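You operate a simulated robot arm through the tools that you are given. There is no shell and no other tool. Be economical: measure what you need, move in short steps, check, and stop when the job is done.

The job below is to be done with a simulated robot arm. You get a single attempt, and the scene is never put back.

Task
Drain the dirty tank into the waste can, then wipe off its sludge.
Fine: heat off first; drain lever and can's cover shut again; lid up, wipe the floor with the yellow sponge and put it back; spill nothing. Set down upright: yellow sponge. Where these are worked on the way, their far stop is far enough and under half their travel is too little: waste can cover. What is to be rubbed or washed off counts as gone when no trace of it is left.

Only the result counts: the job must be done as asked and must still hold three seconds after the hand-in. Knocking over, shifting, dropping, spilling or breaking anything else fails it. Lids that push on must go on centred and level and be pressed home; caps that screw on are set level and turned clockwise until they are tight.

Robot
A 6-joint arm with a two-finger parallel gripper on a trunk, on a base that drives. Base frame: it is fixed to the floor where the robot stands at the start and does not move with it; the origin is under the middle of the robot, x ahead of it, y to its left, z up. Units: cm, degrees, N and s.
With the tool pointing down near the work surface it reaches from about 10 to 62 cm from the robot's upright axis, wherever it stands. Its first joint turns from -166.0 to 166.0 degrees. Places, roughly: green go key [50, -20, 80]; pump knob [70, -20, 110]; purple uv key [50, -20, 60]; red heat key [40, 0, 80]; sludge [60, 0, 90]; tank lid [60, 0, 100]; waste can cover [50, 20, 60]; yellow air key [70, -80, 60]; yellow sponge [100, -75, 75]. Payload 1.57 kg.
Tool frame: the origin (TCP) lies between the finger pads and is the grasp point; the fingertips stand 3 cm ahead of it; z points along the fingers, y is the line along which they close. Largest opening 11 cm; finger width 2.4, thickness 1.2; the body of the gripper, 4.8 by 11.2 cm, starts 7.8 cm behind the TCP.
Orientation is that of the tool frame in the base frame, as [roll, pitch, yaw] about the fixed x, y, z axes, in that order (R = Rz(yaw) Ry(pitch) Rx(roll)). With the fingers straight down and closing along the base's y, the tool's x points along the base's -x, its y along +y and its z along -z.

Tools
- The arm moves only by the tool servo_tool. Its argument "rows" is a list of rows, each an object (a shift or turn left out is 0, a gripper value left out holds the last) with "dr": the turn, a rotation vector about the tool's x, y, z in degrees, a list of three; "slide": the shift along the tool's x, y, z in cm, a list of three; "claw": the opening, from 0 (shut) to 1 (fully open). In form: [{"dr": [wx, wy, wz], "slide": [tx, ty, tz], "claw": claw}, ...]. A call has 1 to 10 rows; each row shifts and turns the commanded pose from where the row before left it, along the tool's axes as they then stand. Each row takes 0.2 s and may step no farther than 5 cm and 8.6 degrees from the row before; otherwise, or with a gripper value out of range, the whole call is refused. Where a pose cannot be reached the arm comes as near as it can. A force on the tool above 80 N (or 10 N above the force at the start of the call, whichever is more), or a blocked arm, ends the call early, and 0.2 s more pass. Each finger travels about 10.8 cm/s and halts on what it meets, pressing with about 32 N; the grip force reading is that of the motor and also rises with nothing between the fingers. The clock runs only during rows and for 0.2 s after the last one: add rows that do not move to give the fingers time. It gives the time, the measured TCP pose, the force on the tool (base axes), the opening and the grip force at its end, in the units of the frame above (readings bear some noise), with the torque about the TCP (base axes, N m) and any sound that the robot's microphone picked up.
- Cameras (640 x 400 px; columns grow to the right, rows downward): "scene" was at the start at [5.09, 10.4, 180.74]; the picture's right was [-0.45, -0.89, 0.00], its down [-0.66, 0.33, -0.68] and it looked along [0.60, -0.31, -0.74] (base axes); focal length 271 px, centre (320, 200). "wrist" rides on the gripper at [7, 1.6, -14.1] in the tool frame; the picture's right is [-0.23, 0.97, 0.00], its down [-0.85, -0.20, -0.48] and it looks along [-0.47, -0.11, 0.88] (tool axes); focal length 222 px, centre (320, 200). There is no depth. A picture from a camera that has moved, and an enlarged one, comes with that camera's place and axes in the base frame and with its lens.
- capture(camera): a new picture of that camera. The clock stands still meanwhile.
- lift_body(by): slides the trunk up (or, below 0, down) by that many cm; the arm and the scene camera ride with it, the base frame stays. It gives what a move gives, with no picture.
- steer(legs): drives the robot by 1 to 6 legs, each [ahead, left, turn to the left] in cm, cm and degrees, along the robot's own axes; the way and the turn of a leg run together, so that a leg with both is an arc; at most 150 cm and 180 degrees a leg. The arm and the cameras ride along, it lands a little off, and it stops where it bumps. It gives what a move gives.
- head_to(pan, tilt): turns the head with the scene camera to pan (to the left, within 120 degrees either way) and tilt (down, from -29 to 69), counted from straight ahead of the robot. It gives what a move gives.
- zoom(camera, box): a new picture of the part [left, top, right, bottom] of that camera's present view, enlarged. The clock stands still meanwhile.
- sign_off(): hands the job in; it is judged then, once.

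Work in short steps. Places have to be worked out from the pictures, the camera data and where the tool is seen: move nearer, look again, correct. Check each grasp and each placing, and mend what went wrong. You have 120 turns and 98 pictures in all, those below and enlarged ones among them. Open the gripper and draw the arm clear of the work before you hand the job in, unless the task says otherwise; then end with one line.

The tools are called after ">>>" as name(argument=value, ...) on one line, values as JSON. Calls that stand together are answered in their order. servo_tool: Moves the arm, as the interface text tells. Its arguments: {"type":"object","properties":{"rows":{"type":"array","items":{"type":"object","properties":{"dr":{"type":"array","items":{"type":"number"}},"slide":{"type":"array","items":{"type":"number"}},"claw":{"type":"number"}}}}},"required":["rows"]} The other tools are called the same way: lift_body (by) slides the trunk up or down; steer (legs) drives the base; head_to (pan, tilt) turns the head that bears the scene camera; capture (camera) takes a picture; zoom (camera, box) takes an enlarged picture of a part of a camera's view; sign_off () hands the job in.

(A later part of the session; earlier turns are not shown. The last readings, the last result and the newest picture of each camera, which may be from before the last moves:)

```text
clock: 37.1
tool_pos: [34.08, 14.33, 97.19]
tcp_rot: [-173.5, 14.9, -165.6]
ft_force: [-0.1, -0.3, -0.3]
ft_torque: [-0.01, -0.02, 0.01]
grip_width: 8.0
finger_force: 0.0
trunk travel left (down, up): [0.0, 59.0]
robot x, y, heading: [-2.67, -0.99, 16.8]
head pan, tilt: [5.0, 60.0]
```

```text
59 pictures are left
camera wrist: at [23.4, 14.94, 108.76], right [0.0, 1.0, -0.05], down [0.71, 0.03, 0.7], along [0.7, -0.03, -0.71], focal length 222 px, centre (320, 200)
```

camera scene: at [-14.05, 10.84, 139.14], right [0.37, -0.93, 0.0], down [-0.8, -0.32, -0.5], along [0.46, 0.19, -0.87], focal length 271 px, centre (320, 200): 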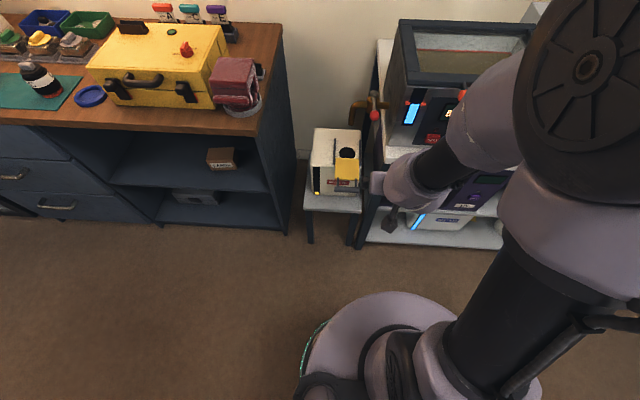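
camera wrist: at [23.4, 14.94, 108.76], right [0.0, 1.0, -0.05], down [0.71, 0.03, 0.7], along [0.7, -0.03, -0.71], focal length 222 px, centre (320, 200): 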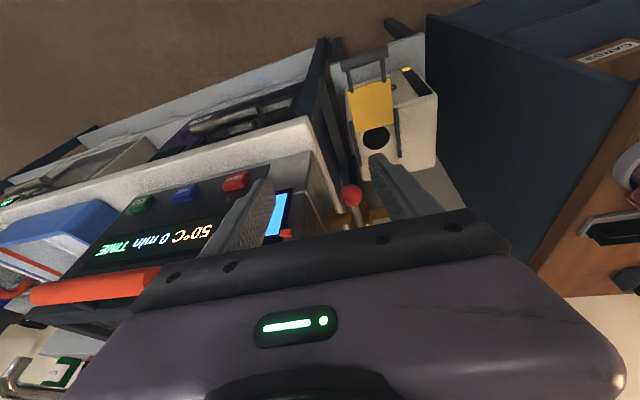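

I straighten the tool and move it level in front of the knob, right finger to pass right of the knob.

>>> servo_tool(rows=[{"dr": [-3.2, 7.3, -1.4]}, {"dr": [-3.2, 7.3, -1.4]}, {"slide": [-2, 1.6, 0]}, {"slide": [-2, 1.6, 0]}, {}])

>>> capture(camera="wrist")

>>> zoom(camera="scene", box=[290, 60, 490, 220])

```text
clock: 38.4
tool_pos: [36.76, 18.86, 97.16]
tcp_rot: [-179.7, 0.1, -163.8]
ft_force: [-0.2, -0.5, -0.1]
ft_torque: [-0.04, -0.01, 0.03]
grip_width: 8.01
finger_force: 0.2
trunk travel left (down, up): [0.0, 59.0]
robot x, y, heading: [-2.55, -1.02, 17.2]
head pan, tilt: [5.0, 60.0]
```

```text
58 pictures are left
camera wrist: at [29.7, 18.49, 111.25], right [-0.06, 1.0, 0.0], down [0.87, 0.05, 0.48], along [0.48, 0.02, -0.88], focal length 222 px, centre (320, 200)
```

wrist: 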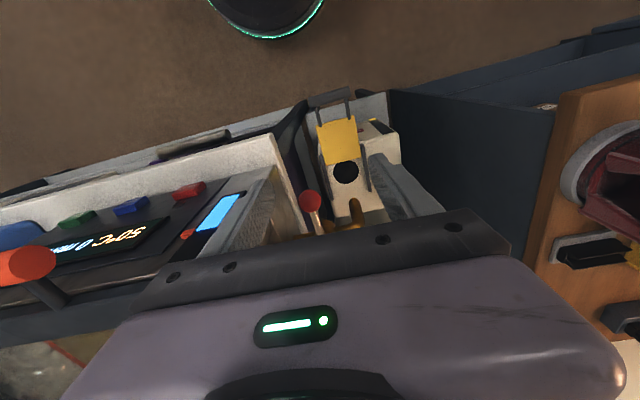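

```text
2.50 times, centred on (390, 140) of scene
camera zoom: at [-2.45, 14.43, 139.14], right [0.38, -0.93, 0.0], down [-0.8, -0.33, -0.5], along [0.46, 0.19, -0.87], focal length 677 px, centre (145, 350)
```

zoom: 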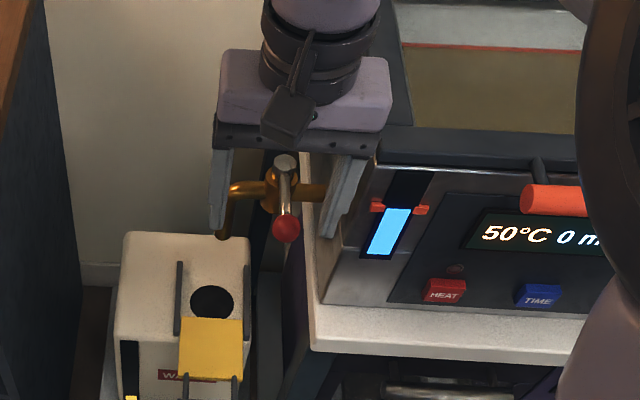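

Knob confirmed at (45.7, 4.7, 88.4). I move over and lower so that the right finger stands just right of the knob.

>>> servo_tool(rows=[{"slide": [-2.6, -0.2, 0]}, {"slide": [-2.6, -0.2, 0]}, {"slide": [0, 0, 3.5]}, {"slide": [0, 0, 3.5]}, {}])

>>> capture(camera="wrist")

>>> zoom(camera="scene", box=[330, 80, 430, 160])

```text
clock: 39.5
tool_pos: [41.81, 19.75, 90.05]
tcp_rot: [-179.7, 0.0, -163.6]
ft_force: [0.3, -0.4, 0.3]
ft_torque: [-0.02, 0.01, -0.01]
grip_width: 8.01
finger_force: 0.0
trunk travel left (down, up): [0.0, 59.0]
robot x, y, heading: [-2.71, -0.88, 17.1]
head pan, tilt: [5.0, 60.0]
```

```text
56 pictures are left
camera wrist: at [34.81, 19.39, 104.13], right [-0.06, 1.0, -0.01], down [0.87, 0.05, 0.48], along [0.48, 0.02, -0.88], focal length 222 px, centre (320, 200)
```

wrist: 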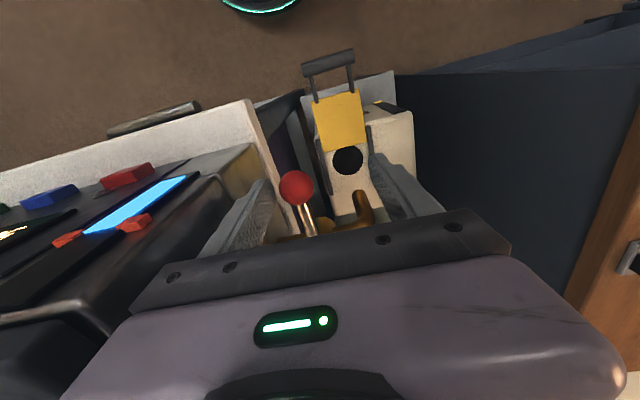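

```text
5.00 times, centred on (380, 120) of scene
camera zoom: at [-2.45, 14.43, 139.14], right [0.38, -0.93, 0.0], down [-0.8, -0.33, -0.5], along [0.46, 0.19, -0.87], focal length 1353 px, centre (20, 600)
```

zoom: 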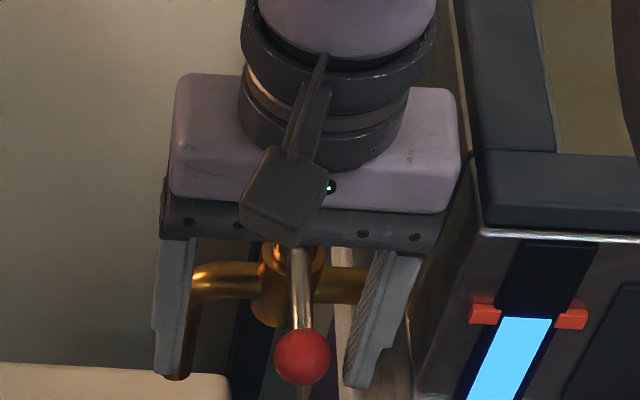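

The right finger is beside the knob. I push the knob left along its arc, first third, and check.

>>> servo_tool(rows=[{"slide": [0.1, 1.4, 0]}, {"slide": [0.1, 1.4, 0]}, {"slide": [0.05, 1.4, 0]}, {}])

>>> capture(camera="wrist")

```text
clock: 40.5
tool_pos: [40.66, 23.74, 90.18]
tcp_rot: [-179.7, 0.1, -163.7]
ft_force: [0.5, -0.6, 0.3]
ft_torque: [0.02, -0.01, 0.0]
grip_width: 8.0
finger_force: 0.0
trunk travel left (down, up): [0.0, 59.0]
robot x, y, heading: [-2.45, -1.03, 17.0]
head pan, tilt: [5.0, 60.0]
```

```text
54 pictures are left
camera wrist: at [33.61, 23.32, 104.24], right [-0.06, 1.0, -0.01], down [0.87, 0.05, 0.48], along [0.48, 0.02, -0.88], focal length 222 px, centre (320, 200)
```

wrist: 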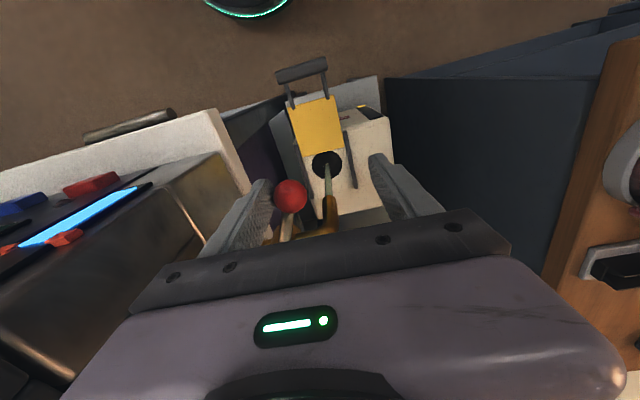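

The lever turns and liquid falls into the hole. I continue to the open stop.

>>> servo_tool(rows=[{"slide": [-0.5, 1.15, 0]}, {"slide": [-0.5, 1.15, 0]}, {"slide": [-0.5, 1.15, 0]}, {"slide": [-1.1, 0.8, 0]}, {"slide": [-1.1, 0.8, 0]}, {"slide": [-1.1, 0.7, 0]}, {}])

>>> capture(camera="wrist")

>>> zoom(camera="scene", box=[290, 60, 450, 220])

```text
clock: 42.1
tool_pos: [43.68, 30.68, 90.08]
tcp_rot: [-179.7, 0.3, -163.8]
ft_force: [-0.4, -0.2, 0.6]
ft_torque: [0.0, 0.01, 0.01]
grip_width: 8.02
finger_force: 0.1
trunk travel left (down, up): [0.0, 59.0]
robot x, y, heading: [-2.92, -1.15, 17.4]
head pan, tilt: [5.0, 60.0]
```

```text
53 pictures are left
camera wrist: at [36.64, 30.26, 104.25], right [-0.06, 1.0, 0.0], down [0.87, 0.05, 0.48], along [0.48, 0.02, -0.88], focal length 222 px, centre (320, 200)
```

wrist: 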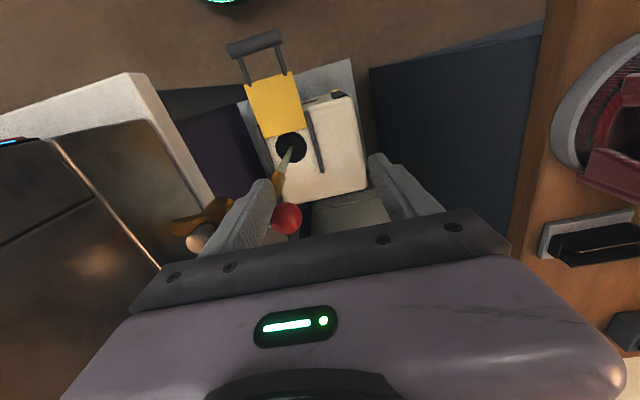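

```text
2.50 times, centred on (370, 140) of scene
camera zoom: at [-2.46, 14.43, 139.14], right [0.38, -0.93, 0.0], down [-0.8, -0.33, -0.5], along [0.46, 0.19, -0.87], focal length 677 px, centre (195, 350)
```

zoom: 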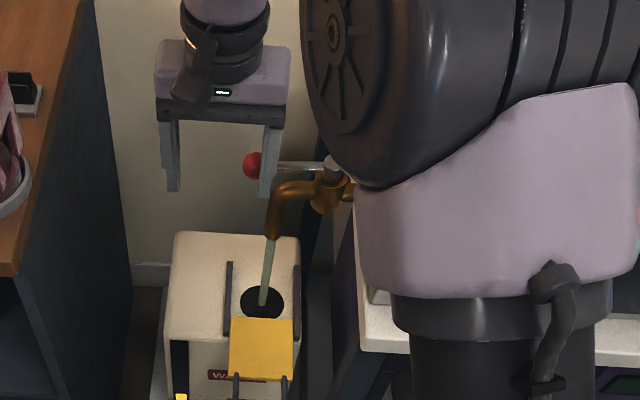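

Lever is along the pipe; liquid pours into the can. I wait and watch.

>>> servo_tool(rows=[{}, {}, {}, {}, {}, {}, {}, {}, {}, {}])

>>> servo_tool(rows=[{}, {}, {}, {}, {}, {}, {}, {}, {}, {}])

>>> zoom(camera="scene", box=[290, 60, 450, 220])

>>> capture(camera="wrist")

```text
clock: 44.4
tool_pos: [43.69, 30.61, 90.13]
tcp_rot: [-179.7, 0.2, -163.7]
ft_force: [-0.1, -0.3, -0.6]
ft_torque: [0.0, -0.01, -0.02]
grip_width: 7.99
finger_force: 0.1
trunk travel left (down, up): [0.0, 59.0]
robot x, y, heading: [-2.52, -0.95, 17.3]
head pan, tilt: [5.0, 60.0]
```

```text
clock: 46.5
tool_pos: [43.8, 30.64, 90.13]
tcp_rot: [-179.7, 0.2, -163.7]
ft_force: [-0.6, 0.2, 0.1]
ft_torque: [-0.01, 0.0, 0.0]
grip_width: 7.98
finger_force: 0.0
trunk travel left (down, up): [0.0, 59.0]
robot x, y, heading: [-2.52, -0.81, 17.3]
head pan, tilt: [5.0, 60.0]
```

```text
2.50 times, centred on (370, 140) of scene
camera zoom: at [-2.47, 14.42, 139.14], right [0.38, -0.93, 0.0], down [-0.8, -0.33, -0.5], along [0.46, 0.19, -0.87], focal length 677 px, centre (195, 350)
```

zoom: 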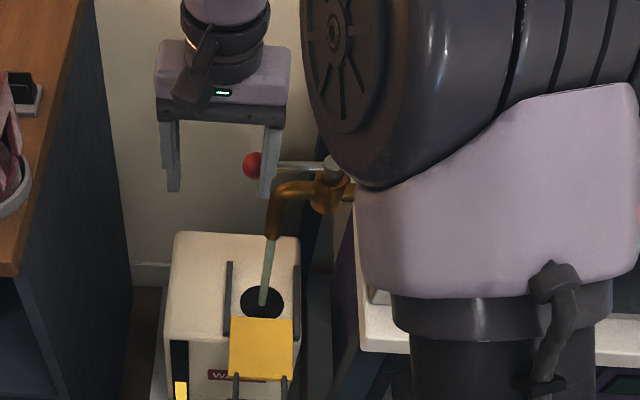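

```text
50 pictures are left
camera wrist: at [36.63, 30.23, 104.24], right [-0.06, 1.0, -0.01], down [0.87, 0.05, 0.48], along [0.48, 0.02, -0.88], focal length 222 px, centre (320, 200)
```

wrist: 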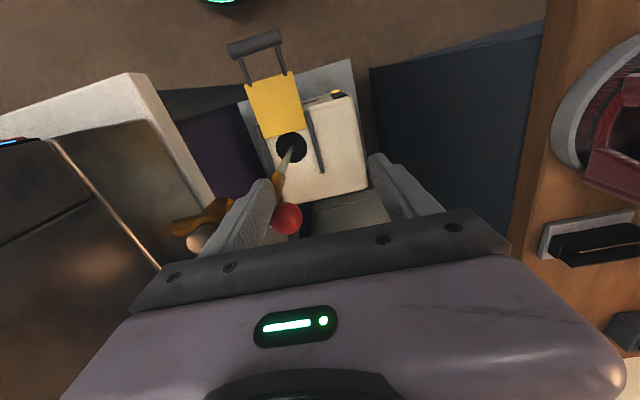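

The can's gauge rises steadily. More waiting.

>>> servo_tool(rows=[{}, {}, {}, {}, {}, {}, {}, {}, {}, {}])

>>> servo_tool(rows=[{}, {}, {}, {}, {}, {}, {}, {}, {}, {}])

>>> servo_tool(rows=[{}, {}, {}, {}, {}, {}, {}, {}, {}, {}])

>>> servo_tool(rows=[{}, {}, {}, {}, {}, {}, {}, {}, {}, {}])

>>> zoom(camera="scene", box=[290, 60, 450, 220])

```text
clock: 48.8
tool_pos: [43.71, 30.53, 90.06]
tcp_rot: [-179.6, 0.2, -163.7]
ft_force: [0.1, -0.8, -0.1]
ft_torque: [-0.02, -0.01, -0.01]
grip_width: 7.99
finger_force: 0.1
trunk travel left (down, up): [0.0, 59.0]
robot x, y, heading: [-2.54, -0.46, 17.3]
head pan, tilt: [5.0, 60.0]
```

```text
clock: 51.0
tool_pos: [43.79, 30.59, 90.18]
tcp_rot: [-179.7, 0.2, -163.7]
ft_force: [0.3, 0.1, -0.2]
ft_torque: [0.0, -0.03, 0.04]
grip_width: 7.99
finger_force: 0.0
trunk travel left (down, up): [0.0, 59.0]
robot x, y, heading: [-3.01, -0.75, 17.1]
head pan, tilt: [5.0, 60.0]
```

```text
clock: 53.1
tool_pos: [43.75, 30.47, 90.24]
tcp_rot: [-179.7, 0.3, -163.6]
ft_force: [0.1, -0.5, -0.4]
ft_torque: [0.02, 0.01, -0.02]
grip_width: 7.99
finger_force: 0.2
trunk travel left (down, up): [0.0, 59.0]
robot x, y, heading: [-2.97, -0.61, 17.2]
head pan, tilt: [5.0, 60.0]
```

```text
clock: 55.4
tool_pos: [43.73, 30.54, 90.21]
tcp_rot: [-179.8, 0.1, -163.7]
ft_force: [0.3, -0.9, -0.4]
ft_torque: [0.02, 0.03, 0.0]
grip_width: 8.01
finger_force: 0.1
trunk travel left (down, up): [0.0, 59.0]
robot x, y, heading: [-2.37, -0.77, 17.1]
head pan, tilt: [5.0, 60.0]
```

```text
2.50 times, centred on (370, 140) of scene
camera zoom: at [-2.47, 14.42, 139.14], right [0.38, -0.93, 0.0], down [-0.8, -0.33, -0.5], along [0.46, 0.19, -0.87], focal length 677 px, centre (195, 350)
```

zoom: 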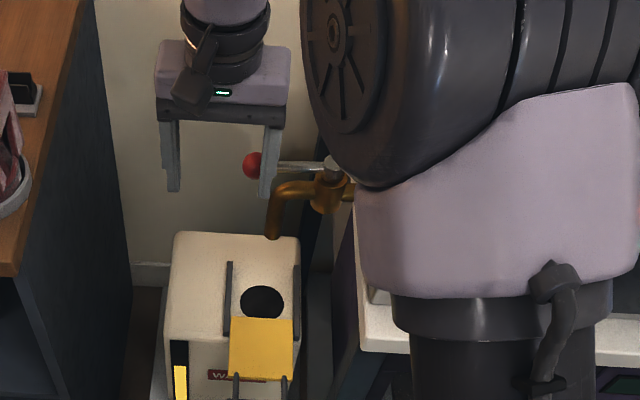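

Flow has stopped. To close the lever I shut the claw, raise, go behind the knob and pull it back along the arc; base first 4 cm ahead for reach (after raising).

>>> servo_tool(rows=[{"slide": [0.5, 0, 0]}, {"slide": [1.5, 0, -2]}, {"slide": [0, 0, -4], "claw": 0}, {"slide": [0, 0, -2]}, {}, {}])

>>> steer(legs=[[4, 0, 0]])

>>> capture(camera="wrist")

```text
clock: 56.8
tool_pos: [41.74, 29.68, 97.92]
tcp_rot: [-179.7, 0.2, -163.7]
ft_force: [0.1, -0.4, 0.4]
ft_torque: [-0.01, 0.02, -0.03]
grip_width: 0.0
finger_force: 21.3
trunk travel left (down, up): [0.0, 59.0]
robot x, y, heading: [-2.65, -0.75, 17.2]
head pan, tilt: [5.0, 60.0]
```

```text
clock: 57.6
tool_pos: [45.45, 30.93, 98.12]
tcp_rot: [-179.8, 0.0, -163.8]
ft_force: [0.5, 0.8, -0.4]
ft_torque: [0.03, 0.0, -0.02]
grip_width: 0.0
finger_force: 21.0
trunk travel left (down, up): [0.0, 59.0]
robot x, y, heading: [1.26, 0.15, 17.3]
head pan, tilt: [5.0, 60.0]
```

```text
48 pictures are left
camera wrist: at [38.42, 30.62, 112.03], right [-0.06, 1.0, -0.01], down [0.87, 0.05, 0.48], along [0.48, 0.02, -0.88], focal length 222 px, centre (320, 200)
```

wrist: 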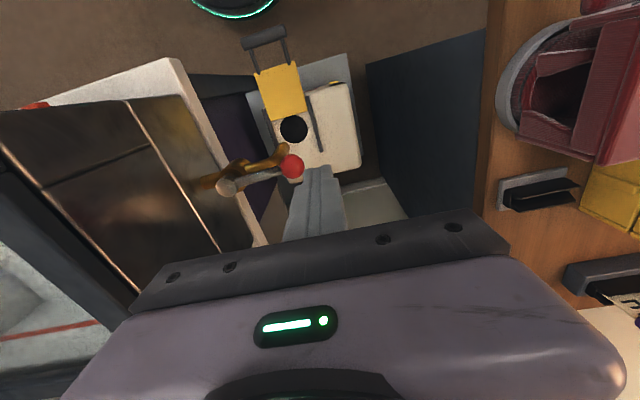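

Knob now at (53.4, 12.7). I move behind it and lower.

>>> servo_tool(rows=[{"slide": [-2.5, 0, 0]}, {"slide": [-2.2, 0, 0]}, {"slide": [0, -1.9, 0]}, {"slide": [0, -1.9, 0]}, {"slide": [0, 0, 4]}, {"slide": [0, 0, 3.7]}, {}])

>>> capture(camera="wrist")

```text
clock: 59.2
tool_pos: [51.06, 28.95, 90.47]
tcp_rot: [-179.7, 0.1, -163.7]
ft_force: [0.7, 0.4, 0.0]
ft_torque: [-0.01, -0.02, 0.02]
grip_width: 0.0
finger_force: 21.4
trunk travel left (down, up): [0.0, 59.0]
robot x, y, heading: [1.44, 0.18, 17.1]
head pan, tilt: [5.0, 60.0]
```

```text
47 pictures are left
camera wrist: at [43.89, 28.45, 104.5], right [-0.06, 1.0, -0.01], down [0.87, 0.05, 0.48], along [0.48, 0.02, -0.88], focal length 222 px, centre (320, 200)
```

wrist: 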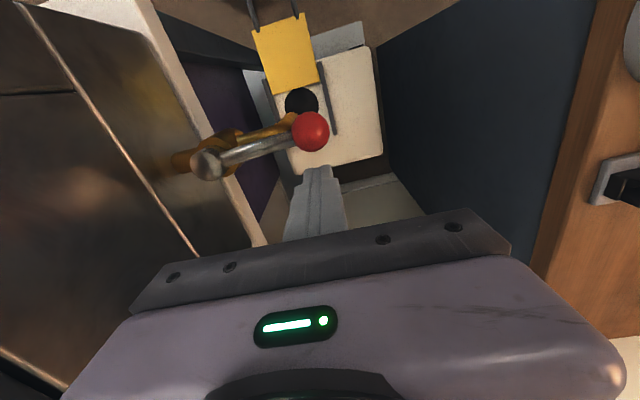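

Finger is behind the knob. Pull it back along the arc to shut.

>>> servo_tool(rows=[{"slide": [1.6, 0.1, 0]}, {"slide": [1.6, 0.1, 0]}, {"slide": [1.7, 0.1, 0]}, {"slide": [1.3, -0.4, 0]}, {"slide": [1.3, -0.55, 0]}, {"slide": [1.3, -0.65, 0]}, {"slide": [1, -1.2, 0]}, {"slide": [0.9, -1.4, 0]}, {"slide": [0.6, -1.5, 0]}, {}])

>>> capture(camera="wrist")

```text
clock: 61.4
tool_pos: [41.93, 20.39, 90.23]
tcp_rot: [-179.7, 0.2, -163.7]
ft_force: [0.8, 9.1, 2.7]
ft_torque: [0.14, -0.02, 0.05]
grip_width: 0.0
finger_force: 21.2
trunk travel left (down, up): [0.0, 59.0]
robot x, y, heading: [0.99, -0.03, 17.0]
head pan, tilt: [5.0, 60.0]
```

```text
46 pictures are left
camera wrist: at [34.78, 19.96, 104.28], right [-0.06, 1.0, -0.01], down [0.87, 0.05, 0.48], along [0.48, 0.02, -0.88], focal length 222 px, centre (320, 200)
```

wrist: 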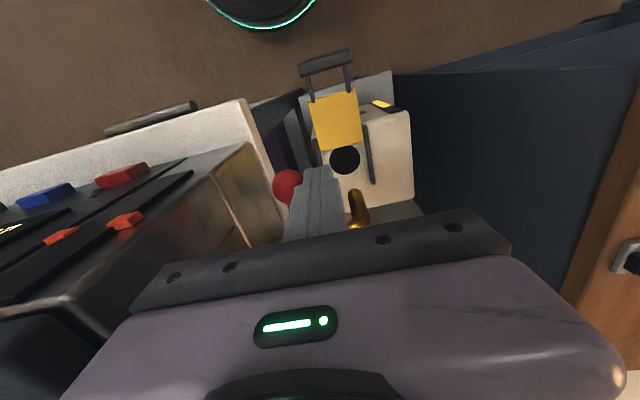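

Lever shut (knob back at l≈4.5). Next close the cover: retreat up, back the base 15 cm, tilt and go in front of the bar (now n≈38).

>>> servo_tool(rows=[{"slide": [0, 1, 0]}, {"slide": [3, 0.5, 0]}, {"slide": [4, 0, -2]}, {"slide": [2, 0, -2]}, {}])

>>> steer(legs=[[-15, 0, 0]])

>>> servo_tool(rows=[{"dr": [0, -7.5, 0], "slide": [0, 0, 2]}, {"dr": [0, -7.5, 0], "slide": [0, 0, 3]}, {"dr": [0, -7.5, 0], "slide": [0, 0, 3]}, {"dr": [0, -7.5, 0], "slide": [0, 0, 3]}, {}])

>>> capture(camera="wrist")

```text
clock: 62.6
tool_pos: [32.97, 19.2, 94.15]
tcp_rot: [-179.7, 0.1, -163.7]
ft_force: [0.4, -0.3, 1.4]
ft_torque: [0.03, -0.01, -0.01]
grip_width: 0.0
finger_force: 21.3
trunk travel left (down, up): [0.0, 59.0]
robot x, y, heading: [1.39, 0.28, 17.0]
head pan, tilt: [5.0, 60.0]
```

```text
clock: 64.0
tool_pos: [19.06, 14.87, 94.25]
tcp_rot: [-179.7, 0.1, -163.7]
ft_force: [0.5, 0.0, -0.5]
ft_torque: [0.04, 0.01, 0.0]
grip_width: 0.0
finger_force: 21.4
trunk travel left (down, up): [0.0, 59.0]
robot x, y, heading: [-12.57, -4.1, 17.3]
head pan, tilt: [5.0, 60.0]
```

```text
clock: 65.2
tool_pos: [21.29, 14.66, 84.95]
tcp_rot: [-177.7, 26.4, -163.6]
ft_force: [0.3, -0.2, -0.7]
ft_torque: [-0.01, 0.03, 0.0]
grip_width: 0.0
finger_force: 21.8
out of reach, approached as far as the arm can: row 4
trunk travel left (down, up): [0.0, 59.0]
robot x, y, heading: [-12.73, -3.62, 17.1]
head pan, tilt: [5.0, 60.0]
```

```text
45 pictures are left
camera wrist: at [8.78, 13.13, 94.47], right [-0.06, 1.0, 0.07], down [0.58, -0.02, 0.81], along [0.81, 0.09, -0.58], focal length 222 px, centre (320, 200)
```

wrist: 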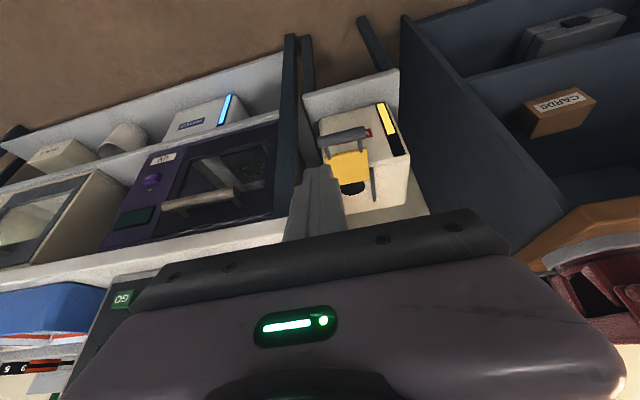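

I descend to a point just in front of the bar.

>>> servo_tool(rows=[{"slide": [0, 0.3, 3.73]}, {"slide": [0, 0.3, 3.73]}, {"slide": [0, 0.3, 3.73]}, {"slide": [0, 0.3, 3.73]}, {"slide": [0, 0.3, 3.73]}, {"slide": [0, 0.3, 3.73]}, {}])

>>> capture(camera="wrist")

```text
clock: 66.8
tool_pos: [30.57, 18.45, 64.62]
tcp_rot: [-177.7, 26.3, -163.6]
ft_force: [-0.3, -0.5, -0.6]
ft_torque: [0.02, 0.0, -0.02]
grip_width: 0.01
finger_force: 20.9
trunk travel left (down, up): [0.0, 59.0]
robot x, y, heading: [-13.02, -4.19, 17.3]
head pan, tilt: [5.0, 60.0]
```

```text
44 pictures are left
camera wrist: at [18.11, 16.92, 74.12], right [-0.06, 1.0, 0.07], down [0.58, -0.02, 0.81], along [0.81, 0.09, -0.58], focal length 222 px, centre (320, 200)
```

wrist: 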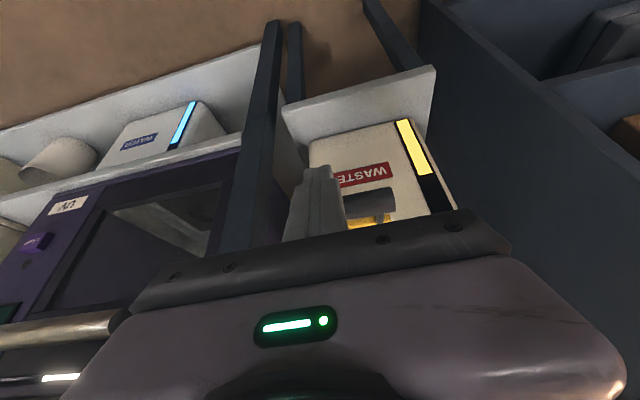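

I shift 1.3 cm left to the bar's middle and push the cover in.

>>> servo_tool(rows=[{"slide": [0, 1.3, 0]}, {"slide": [-0.9, 0, 0.44]}, {"slide": [-0.9, 0, 0.44]}, {"slide": [-0.9, 0, 0.44]}, {"slide": [-0.9, 0, 0.44]}, {"slide": [-0.9, 0, 0.44]}, {"slide": [-0.9, 0, 0.44]}, {"slide": [-0.9, 0, 0.44]}, {}])

>>> capture(camera="wrist")

```text
clock: 68.8
tool_pos: [37.29, 21.74, 64.98]
tcp_rot: [-177.7, 26.4, -163.6]
ft_force: [-0.6, 0.2, -0.1]
ft_torque: [0.01, 0.02, 0.02]
grip_width: 0.0
finger_force: 21.1
trunk travel left (down, up): [0.0, 59.0]
robot x, y, heading: [-13.21, -3.59, 17.0]
head pan, tilt: [5.0, 60.0]
```

```text
43 pictures are left
camera wrist: at [24.81, 20.24, 74.45], right [-0.06, 1.0, 0.07], down [0.58, -0.02, 0.82], along [0.81, 0.09, -0.58], focal length 222 px, centre (320, 200)
```

wrist: 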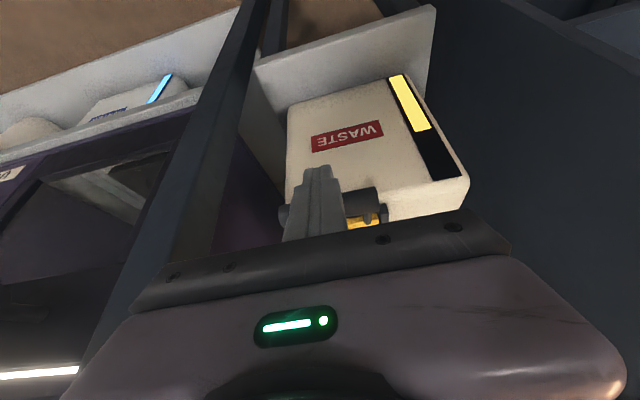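

Sliding well; TCP at n 42. Push on to the stop.

>>> servo_tool(rows=[{"slide": [-0.54, 0, 0.26]}, {"slide": [-0.54, 0, 0.26]}, {"slide": [-0.54, 0, 0.26]}, {"slide": [-0.36, 0, 0.17]}, {}])

>>> servo_tool(rows=[{"slide": [1.8, 0, -1]}, {"slide": [3, 0, -2]}, {"slide": [0, 0, -4]}, {"slide": [0, -1, -4]}, {"slide": [-2, -4, -2]}, {}])

>>> zoom(camera="scene", box=[290, 40, 490, 210])

```text
clock: 69.6
tool_pos: [37.58, 21.78, 64.33]
tcp_rot: [-177.6, 25.1, -163.3]
ft_force: [-1.8, -0.1, -15.9]
ft_torque: [-0.08, 0.25, 0.02]
grip_width: 0.0
finger_force: 21.6
trunk travel left (down, up): [0.0, 59.0]
robot x, y, heading: [-12.87, -4.13, 17.2]
head pan, tilt: [5.0, 60.0]
stopped in row 4: the force on the tool passed its limit at 85 N (the readings are from after the stop); the commanded pose is now the measured one
```

```text
clock: 71.0
tool_pos: [31.06, 15.11, 75.25]
tcp_rot: [-177.6, 25.3, -163.3]
ft_force: [-0.1, -0.2, -0.6]
ft_torque: [0.02, -0.01, -0.02]
grip_width: 0.0
finger_force: 21.1
trunk travel left (down, up): [0.0, 59.0]
robot x, y, heading: [-13.16, -3.99, 17.2]
head pan, tilt: [5.0, 60.0]
```

```text
2.35 times, centred on (390, 125) of scene
camera zoom: at [-12.7, 11.25, 139.15], right [0.38, -0.93, 0.0], down [-0.8, -0.33, -0.5], along [0.46, 0.19, -0.87], focal length 637 px, centre (155, 376)
```

zoom: 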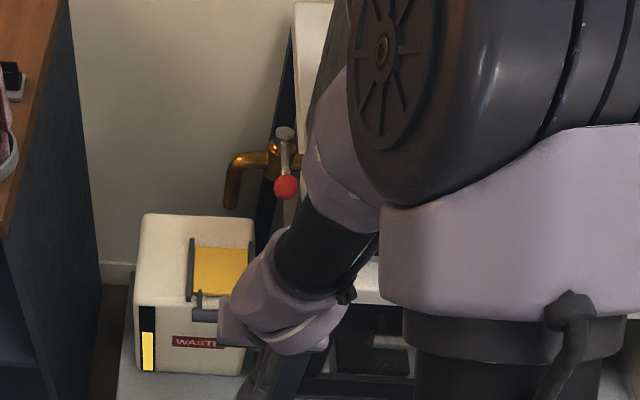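

The cover is shut again and the can didn't move. Next the lid: handle at about n 40, l −18, z 100. I retract, shift the robot right 18 cm and tilt the tool to hook beneath the handle.

>>> servo_tool(rows=[{"slide": [4, 0, -2]}, {"slide": [4, 0, -2]}, {"slide": [2, 0, -4]}, {"slide": [0, 0, -4]}, {}])

>>> steer(legs=[[0, -20, 0], [4, 0, 0]])

>>> capture(camera="scene")

>>> capture(camera="wrist")

```text
clock: 72.2
tool_pos: [20.78, 14.27, 81.47]
tcp_rot: [-177.5, 25.0, -163.2]
ft_force: [-0.7, 0.8, 0.6]
ft_torque: [0.03, -0.02, 0.0]
grip_width: 0.02
finger_force: 21.1
out of reach, approached as far as the arm can: row 3, 4
trunk travel left (down, up): [0.0, 59.0]
robot x, y, heading: [-12.88, -4.08, 17.4]
head pan, tilt: [5.0, 60.0]
```

```text
clock: 74.3
tool_pos: [30.69, -3.84, 81.45]
tcp_rot: [-177.6, 25.1, -163.4]
ft_force: [-0.1, 0.0, -0.1]
ft_torque: [0.06, 0.01, -0.02]
grip_width: 0.0
finger_force: 21.2
trunk travel left (down, up): [0.0, 59.0]
robot x, y, heading: [-3.16, -21.96, 16.8]
head pan, tilt: [5.0, 60.0]
```

```text
41 pictures are left
camera scene: at [-2.98, -6.78, 139.14], right [0.37, -0.93, 0.0], down [-0.8, -0.32, -0.5], along [0.46, 0.19, -0.87], focal length 271 px, centre (320, 200)
```

scene: 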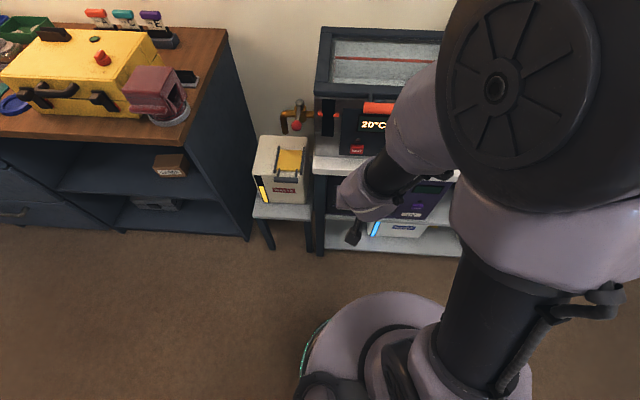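

```text
40 pictures are left
camera wrist: at [18.31, -5.25, 91.28], right [-0.06, 1.0, 0.06], down [0.6, -0.01, 0.8], along [0.8, 0.09, -0.59], focal length 222 px, centre (320, 200)
```

wrist: 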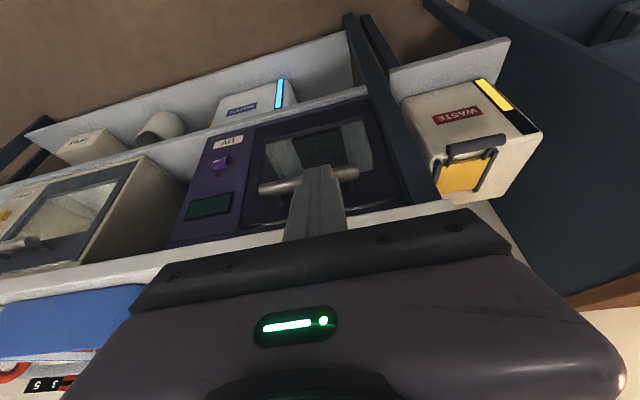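

Tank reads 20 °C and empty. I raise the tool and tilt it to 45° in front of and below the handle.

>>> servo_tool(rows=[{"slide": [-2.35, -1.35, -2.1]}, {"slide": [-2.35, -1.35, -2.1]}, {"slide": [-2.35, -1.35, -2.1]}, {"slide": [-2.35, -1.35, -2.1]}, {"dr": [0, -6.7, 0]}, {"dr": [0, -6.7, 0]}, {"dr": [0, -6.7, 0]}, {}])

>>> capture(camera="wrist")

```text
clock: 76.1
tool_pos: [36.95, -7.87, 93.13]
tcp_rot: [-175.1, 39.0, -162.5]
ft_force: [-0.1, 0.0, -0.4]
ft_torque: [-0.01, -0.01, 0.01]
grip_width: 0.0
finger_force: 21.2
out of reach, approached as far as the arm can: row 7
trunk travel left (down, up): [0.0, 59.0]
robot x, y, heading: [-3.18, -22.15, 16.6]
head pan, tilt: [5.0, 60.0]
```

```text
39 pictures are left
camera wrist: at [22.67, -9.44, 99.54], right [-0.07, 0.99, 0.08], down [0.39, -0.04, 0.92], along [0.92, 0.1, -0.38], focal length 222 px, centre (320, 200)
```

wrist: 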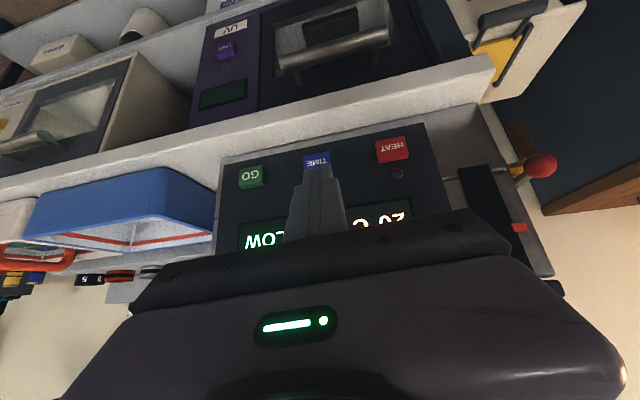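

I move up-forward against the handle's underside, feeling for contact.

>>> servo_tool(rows=[{"slide": [-1.5, 0, 0.1]}, {"slide": [-1.5, 0, 0.1]}, {"slide": [-1.5, 0, 0.1]}, {"slide": [-1.2, 0, 0]}, {}])

>>> zoom(camera="scene", box=[300, 0, 500, 180])

```text
clock: 77.3
tool_pos: [41.54, -6.52, 96.89]
tcp_rot: [-175.0, 39.3, -162.5]
ft_force: [0.5, -0.3, -0.3]
ft_torque: [-0.02, -0.01, 0.02]
grip_width: 0.0
finger_force: 21.5
trunk travel left (down, up): [0.0, 59.0]
robot x, y, heading: [-3.39, -22.0, 17.0]
head pan, tilt: [5.0, 60.0]
```

```text
2.22 times, centred on (400, 90) of scene
camera zoom: at [-2.86, -7.13, 139.15], right [0.32, -0.95, 0.0], down [-0.82, -0.28, -0.5], along [0.47, 0.16, -0.87], focal length 601 px, centre (142, 444)
```

zoom: 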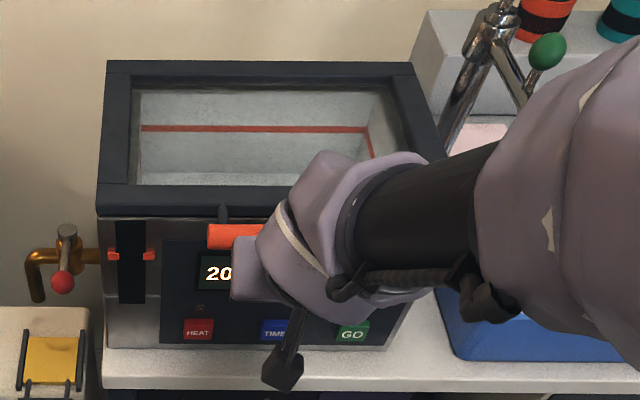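

No contact yet; I lift straight up 3 cm.

>>> servo_tool(rows=[{"slide": [-0.63, 0, -0.78]}, {"slide": [-0.63, 0, -0.78]}, {"slide": [-0.63, 0, -0.78]}, {}])

>>> zoom(camera="scene", box=[300, 0, 500, 180])

```text
clock: 78.3
tool_pos: [41.57, -6.37, 99.35]
tcp_rot: [-175.1, 38.9, -162.5]
ft_force: [-2.3, -2.0, -2.5]
ft_torque: [0.01, -0.04, 0.04]
grip_width: 0.0
finger_force: 21.4
trunk travel left (down, up): [0.0, 59.0]
robot x, y, heading: [-3.02, -22.12, 16.6]
head pan, tilt: [5.0, 60.0]
```

```text
2.22 times, centred on (400, 90) of scene
camera zoom: at [-2.6, -8.39, 139.15], right [0.14, -0.99, 0.0], down [-0.86, -0.12, -0.5], along [0.5, 0.07, -0.87], focal length 601 px, centre (142, 444)
```

zoom: 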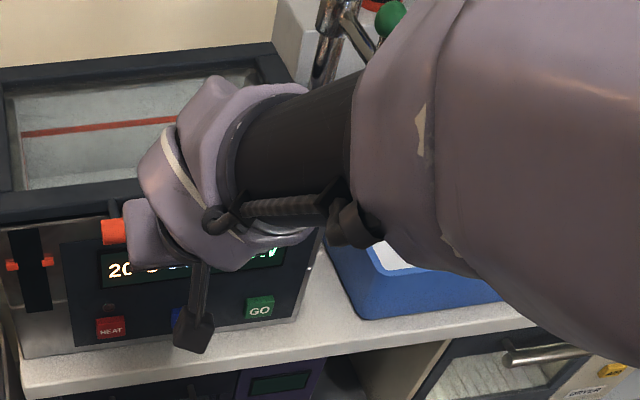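

The head camera has been turned—the arm may be pressing on the head. I check by re-commanding the head a bit to the left.

>>> head_to(pan=25, tilt=55)

>>> capture(camera="scene")

```text
clock: 79.1
tool_pos: [41.56, -6.33, 99.66]
tcp_rot: [-175.1, 39.2, -162.5]
ft_force: [-4.1, -3.0, -2.8]
ft_torque: [-0.04, -0.03, 0.06]
grip_width: 0.0
finger_force: 21.4
trunk travel left (down, up): [0.0, 59.0]
robot x, y, heading: [-3.18, -22.19, 16.9]
head pan, tilt: [25.0, 55.0]
```

```text
36 pictures are left
camera scene: at [-2.35, -8.46, 139.42], right [0.12, -0.99, 0.0], down [-0.84, -0.1, -0.53], along [0.53, 0.07, -0.84], focal length 271 px, centre (320, 200)
```

scene: 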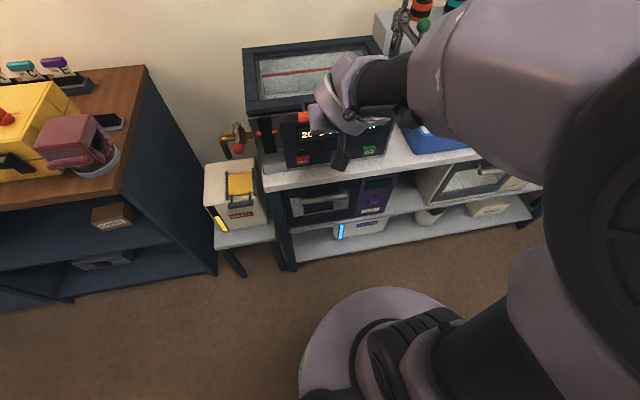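

The head is being nudged by the arm's elbow in this folded pose, though nothing is harmed. I'll use the trunk to lift the handle with the arm pose frozen: up 5 cm, and check.

>>> lift_body(by=5)

>>> capture(camera="scene")

```text
clock: 80.0
tool_pos: [41.53, -6.35, 104.54]
tcp_rot: [-175.1, 39.2, -162.5]
ft_force: [-2.7, -0.4, -2.2]
ft_torque: [0.04, 0.0, 0.01]
grip_width: 0.0
finger_force: 21.3
trunk travel left (down, up): [-5.0, 54.0]
robot x, y, heading: [-3.04, -21.69, 16.9]
head pan, tilt: [25.0, 55.0]
```

```text
35 pictures are left
camera scene: at [-2.3, -8.41, 144.45], right [0.12, -0.99, 0.0], down [-0.84, -0.1, -0.54], along [0.54, 0.07, -0.84], focal length 271 px, centre (320, 200)
```

scene: 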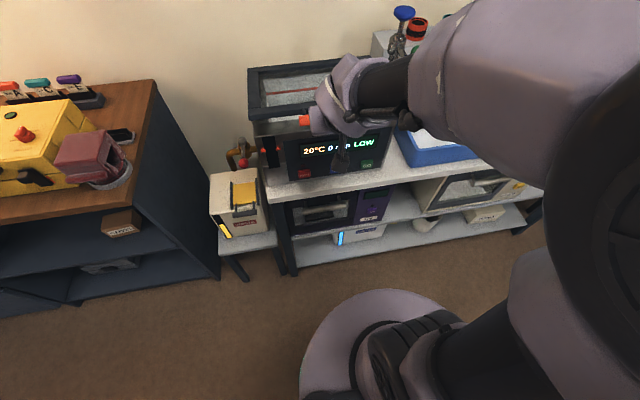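

The lid seems to rise. I lift on 6 cm more, then 2 cm ahead, and zoom.

>>> lift_body(by=6)

>>> steer(legs=[[2, 0, 0]])

>>> zoom(camera="scene", box=[220, 40, 460, 210])

```text
clock: 81.0
tool_pos: [41.47, -6.44, 110.55]
tcp_rot: [-175.0, 39.2, -162.5]
ft_force: [-3.2, -1.8, -1.5]
ft_torque: [0.0, 0.06, 0.02]
grip_width: 0.0
finger_force: 21.4
trunk travel left (down, up): [-11.0, 48.0]
robot x, y, heading: [-3.48, -22.15, 17.1]
head pan, tilt: [25.0, 55.0]
```

```text
clock: 81.8
tool_pos: [43.46, -5.85, 110.6]
tcp_rot: [-175.1, 39.2, -162.5]
ft_force: [-1.1, 0.4, -1.3]
ft_torque: [-0.01, 0.03, -0.01]
grip_width: 0.0
finger_force: 21.2
trunk travel left (down, up): [-11.0, 48.0]
robot x, y, heading: [-1.63, -21.38, 16.9]
head pan, tilt: [25.0, 55.0]
```

```text
2.35 times, centred on (340, 125) of scene
camera zoom: at [-0.32, -7.81, 150.52], right [0.13, -0.99, 0.0], down [-0.83, -0.11, -0.55], along [0.54, 0.07, -0.84], focal length 637 px, centre (273, 376)
```

zoom: 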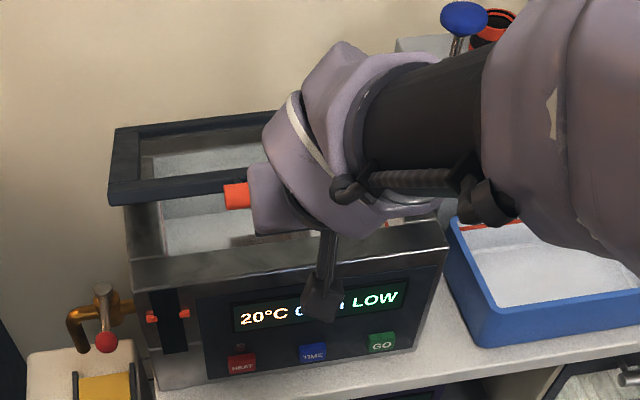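

The lid rises well. I go on alternating up and ahead.

>>> lift_body(by=5)

>>> steer(legs=[[4, 0, 0]])

>>> lift_body(by=4)

>>> steer(legs=[[4, 0, 0]])

>>> capture(camera="scene")

```text
clock: 82.7
tool_pos: [43.5, -5.94, 115.4]
tcp_rot: [-175.1, 39.0, -162.6]
ft_force: [-2.9, -1.1, 0.5]
ft_torque: [0.03, 0.03, 0.03]
grip_width: 0.01
finger_force: 21.3
trunk travel left (down, up): [-16.0, 43.0]
robot x, y, heading: [-1.14, -21.53, 17.0]
head pan, tilt: [25.0, 55.0]
```

```text
clock: 83.6
tool_pos: [47.19, -4.63, 115.56]
tcp_rot: [-175.1, 39.1, -162.5]
ft_force: [-0.7, 0.1, -1.7]
ft_torque: [-0.04, -0.02, -0.01]
grip_width: 0.02
finger_force: 21.4
trunk travel left (down, up): [-16.0, 43.0]
robot x, y, heading: [2.1, -20.33, 16.9]
head pan, tilt: [25.0, 55.0]
```

```text
clock: 84.4
tool_pos: [47.2, -4.67, 119.41]
tcp_rot: [-175.1, 39.0, -162.5]
ft_force: [-5.3, -1.0, 2.0]
ft_torque: [0.01, 0.05, 0.02]
grip_width: 0.0
finger_force: 21.5
trunk travel left (down, up): [-20.0, 39.0]
robot x, y, heading: [2.33, -20.57, 16.9]
head pan, tilt: [25.0, 55.0]
```

```text
clock: 85.3
tool_pos: [51.22, -3.41, 119.42]
tcp_rot: [-175.1, 38.9, -162.5]
ft_force: [-0.8, -0.2, -2.2]
ft_torque: [-0.04, 0.01, 0.05]
grip_width: 0.01
finger_force: 21.1
trunk travel left (down, up): [-20.0, 39.0]
robot x, y, heading: [6.49, -19.08, 16.6]
head pan, tilt: [25.0, 55.0]
```

```text
33 pictures are left
camera scene: at [7.45, -5.3, 159.65], right [0.15, -0.99, 0.0], down [-0.82, -0.12, -0.56], along [0.56, 0.08, -0.83], focal length 271 px, centre (320, 200)
```

scene: 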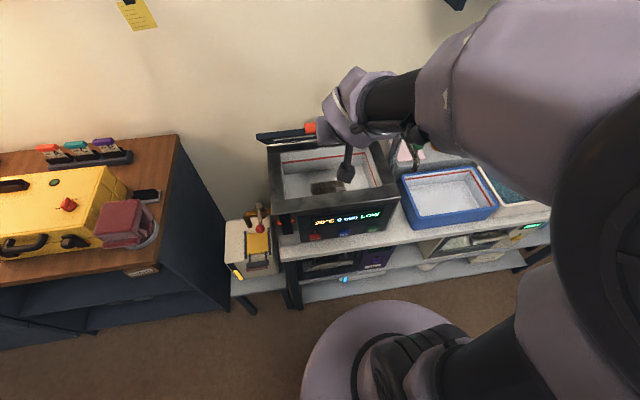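

Lid is around 50°; the sludge patch is visible on the floor. Lift 4 cm more, then push ahead with the arm.

>>> lift_body(by=4)

>>> servo_tool(rows=[{"slide": [-1.32, 0, 0.75]}, {"slide": [-1.32, 0, 0.75]}, {"slide": [-1.32, 0, 0.75]}, {"slide": [-1.32, 0, 0.75]}, {"slide": [-1.32, 0, 0.75]}, {"slide": [-1.32, 0, 0.75]}, {}])

>>> capture(camera="scene")

```text
clock: 86.2
tool_pos: [50.91, -3.65, 123.32]
tcp_rot: [-175.0, 38.8, -162.5]
ft_force: [-1.6, -0.7, -1.2]
ft_torque: [-0.02, -0.02, -0.03]
grip_width: 0.0
finger_force: 21.3
trunk travel left (down, up): [-24.0, 35.0]
robot x, y, heading: [6.32, -19.31, 16.8]
head pan, tilt: [25.0, 55.0]
```

```text
clock: 87.8
tool_pos: [58.86, -1.32, 125.54]
tcp_rot: [-175.0, 39.8, -162.3]
ft_force: [-28.7, 0.0, 62.1]
ft_torque: [0.97, -0.88, 0.47]
grip_width: 0.0
finger_force: 22.1
trunk travel left (down, up): [-24.0, 35.0]
robot x, y, heading: [5.96, -19.08, 16.6]
head pan, tilt: [25.0, 55.0]
```

```text
32 pictures are left
camera scene: at [4.43, -1.81, 163.81], right [0.67, -0.74, 0.0], down [-0.6, -0.55, -0.58], along [0.43, 0.38, -0.82], focal length 271 px, centre (320, 200)
```

scene: 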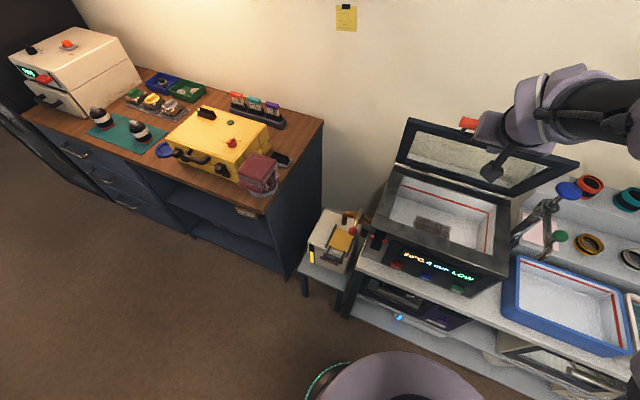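

Force is up; I zoom to see the lid.

>>> zoom(camera="scene", box=[370, 60, 630, 240])

>>> capture(camera="wrist")

```text
2.22 times, centred on (500, 150) of scene
camera zoom: at [4.43, -1.81, 163.81], right [0.67, -0.74, 0.0], down [-0.6, -0.55, -0.58], along [0.43, 0.38, -0.82], focal length 601 px, centre (-80, 311)
```

zoom: 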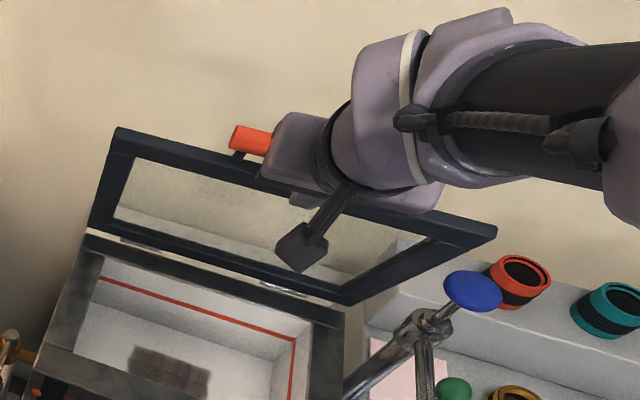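

```text
30 pictures are left
camera wrist: at [44.46, -2.96, 131.7], right [-0.08, 0.99, 0.08], down [0.37, -0.05, 0.93], along [0.93, 0.1, -0.37], focal length 222 px, centre (320, 200)
```

wrist: 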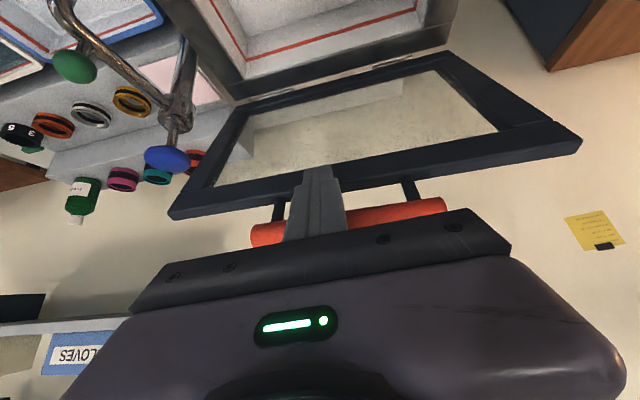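

The bar has slid up to the palm and I was pushing toward the hinge. I back out 2.5 cm along the fingers, then push along the arc.

>>> servo_tool(rows=[{"slide": [0, 0, -1.2]}, {"slide": [0, 0, -1.3]}, {"slide": [-1.7, 0, 0.1]}, {"slide": [-1.7, 0, 0.1]}, {"slide": [-1.6, 0, 0.3]}, {"slide": [-1.5, 0, 0.5]}, {}])

>>> zoom(camera="scene", box=[370, 40, 630, 240])

```text
clock: 89.3
tool_pos: [63.61, 0.07, 130.21]
tcp_rot: [-175.0, 39.0, -162.5]
ft_force: [-0.3, -0.6, -0.2]
ft_torque: [-0.01, 0.0, -0.02]
grip_width: 0.0
finger_force: 21.6
trunk travel left (down, up): [-24.0, 35.0]
robot x, y, heading: [5.95, -19.09, 17.1]
head pan, tilt: [25.0, 55.0]
```

```text
2.00 times, centred on (500, 140) of scene
camera zoom: at [5.63, -1.6, 163.75], right [0.67, -0.74, 0.0], down [-0.61, -0.55, -0.57], along [0.43, 0.38, -0.82], focal length 541 px, centre (-40, 320)
```

zoom: 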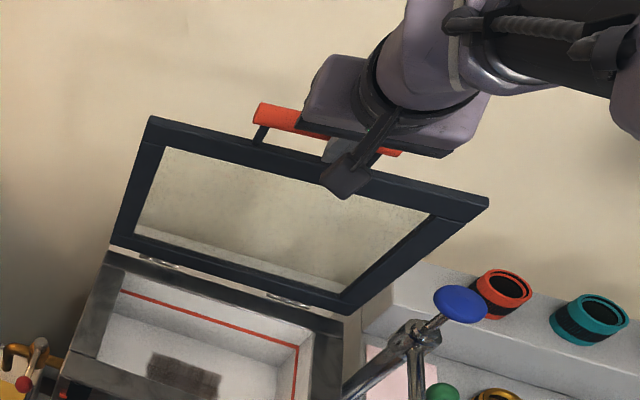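

The lid looks nearly upright with no force. I back away a little to see whether it stays.

>>> servo_tool(rows=[{"slide": [1, 0, -0.4]}, {"slide": [1.5, 0, -1.2]}, {"slide": [2.5, 0, -2]}, {"slide": [3, 0, -2.4]}, {}, {}])

>>> zoom(camera="scene", box=[370, 40, 630, 240])

```text
clock: 90.8
tool_pos: [54.03, -2.36, 129.57]
tcp_rot: [-174.9, 38.6, -162.5]
ft_force: [0.0, 0.1, -0.1]
ft_torque: [-0.02, 0.03, 0.05]
grip_width: 0.0
finger_force: 21.6
trunk travel left (down, up): [-24.0, 35.0]
robot x, y, heading: [6.17, -18.69, 16.9]
head pan, tilt: [25.0, 55.0]
```

```text
2.00 times, centred on (500, 140) of scene
camera zoom: at [7.84, -4.77, 164.54], right [0.21, -0.98, 0.0], down [-0.74, -0.16, -0.66], along [0.64, 0.14, -0.75], focal length 541 px, centre (-40, 320)
```

zoom: 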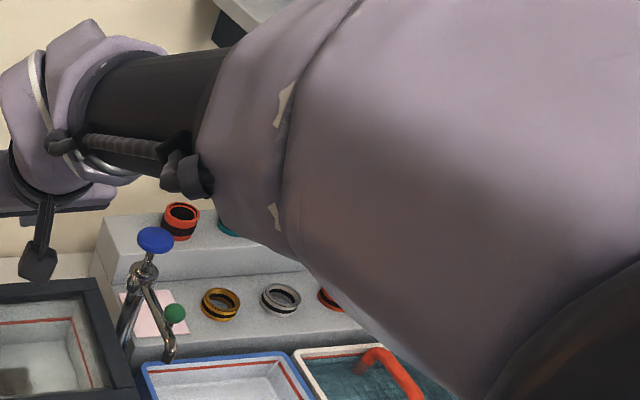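

Head is nudged by the elbow again; I look with the wrist camera instead.

>>> capture(camera="wrist")

```text
27 pictures are left
camera wrist: at [39.76, -4.02, 136.03], right [-0.07, 0.99, 0.08], down [0.39, -0.04, 0.92], along [0.92, 0.1, -0.38], focal length 222 px, centre (320, 200)
```

wrist: 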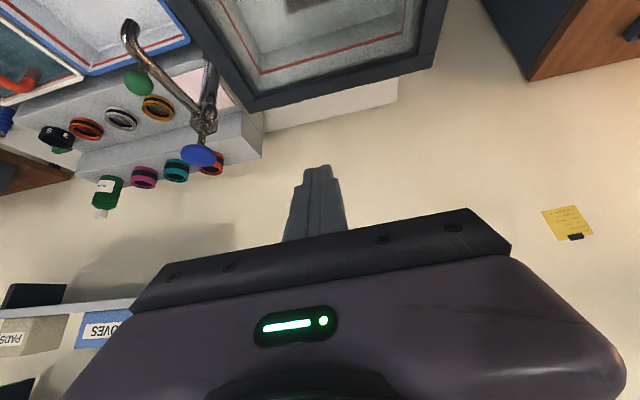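

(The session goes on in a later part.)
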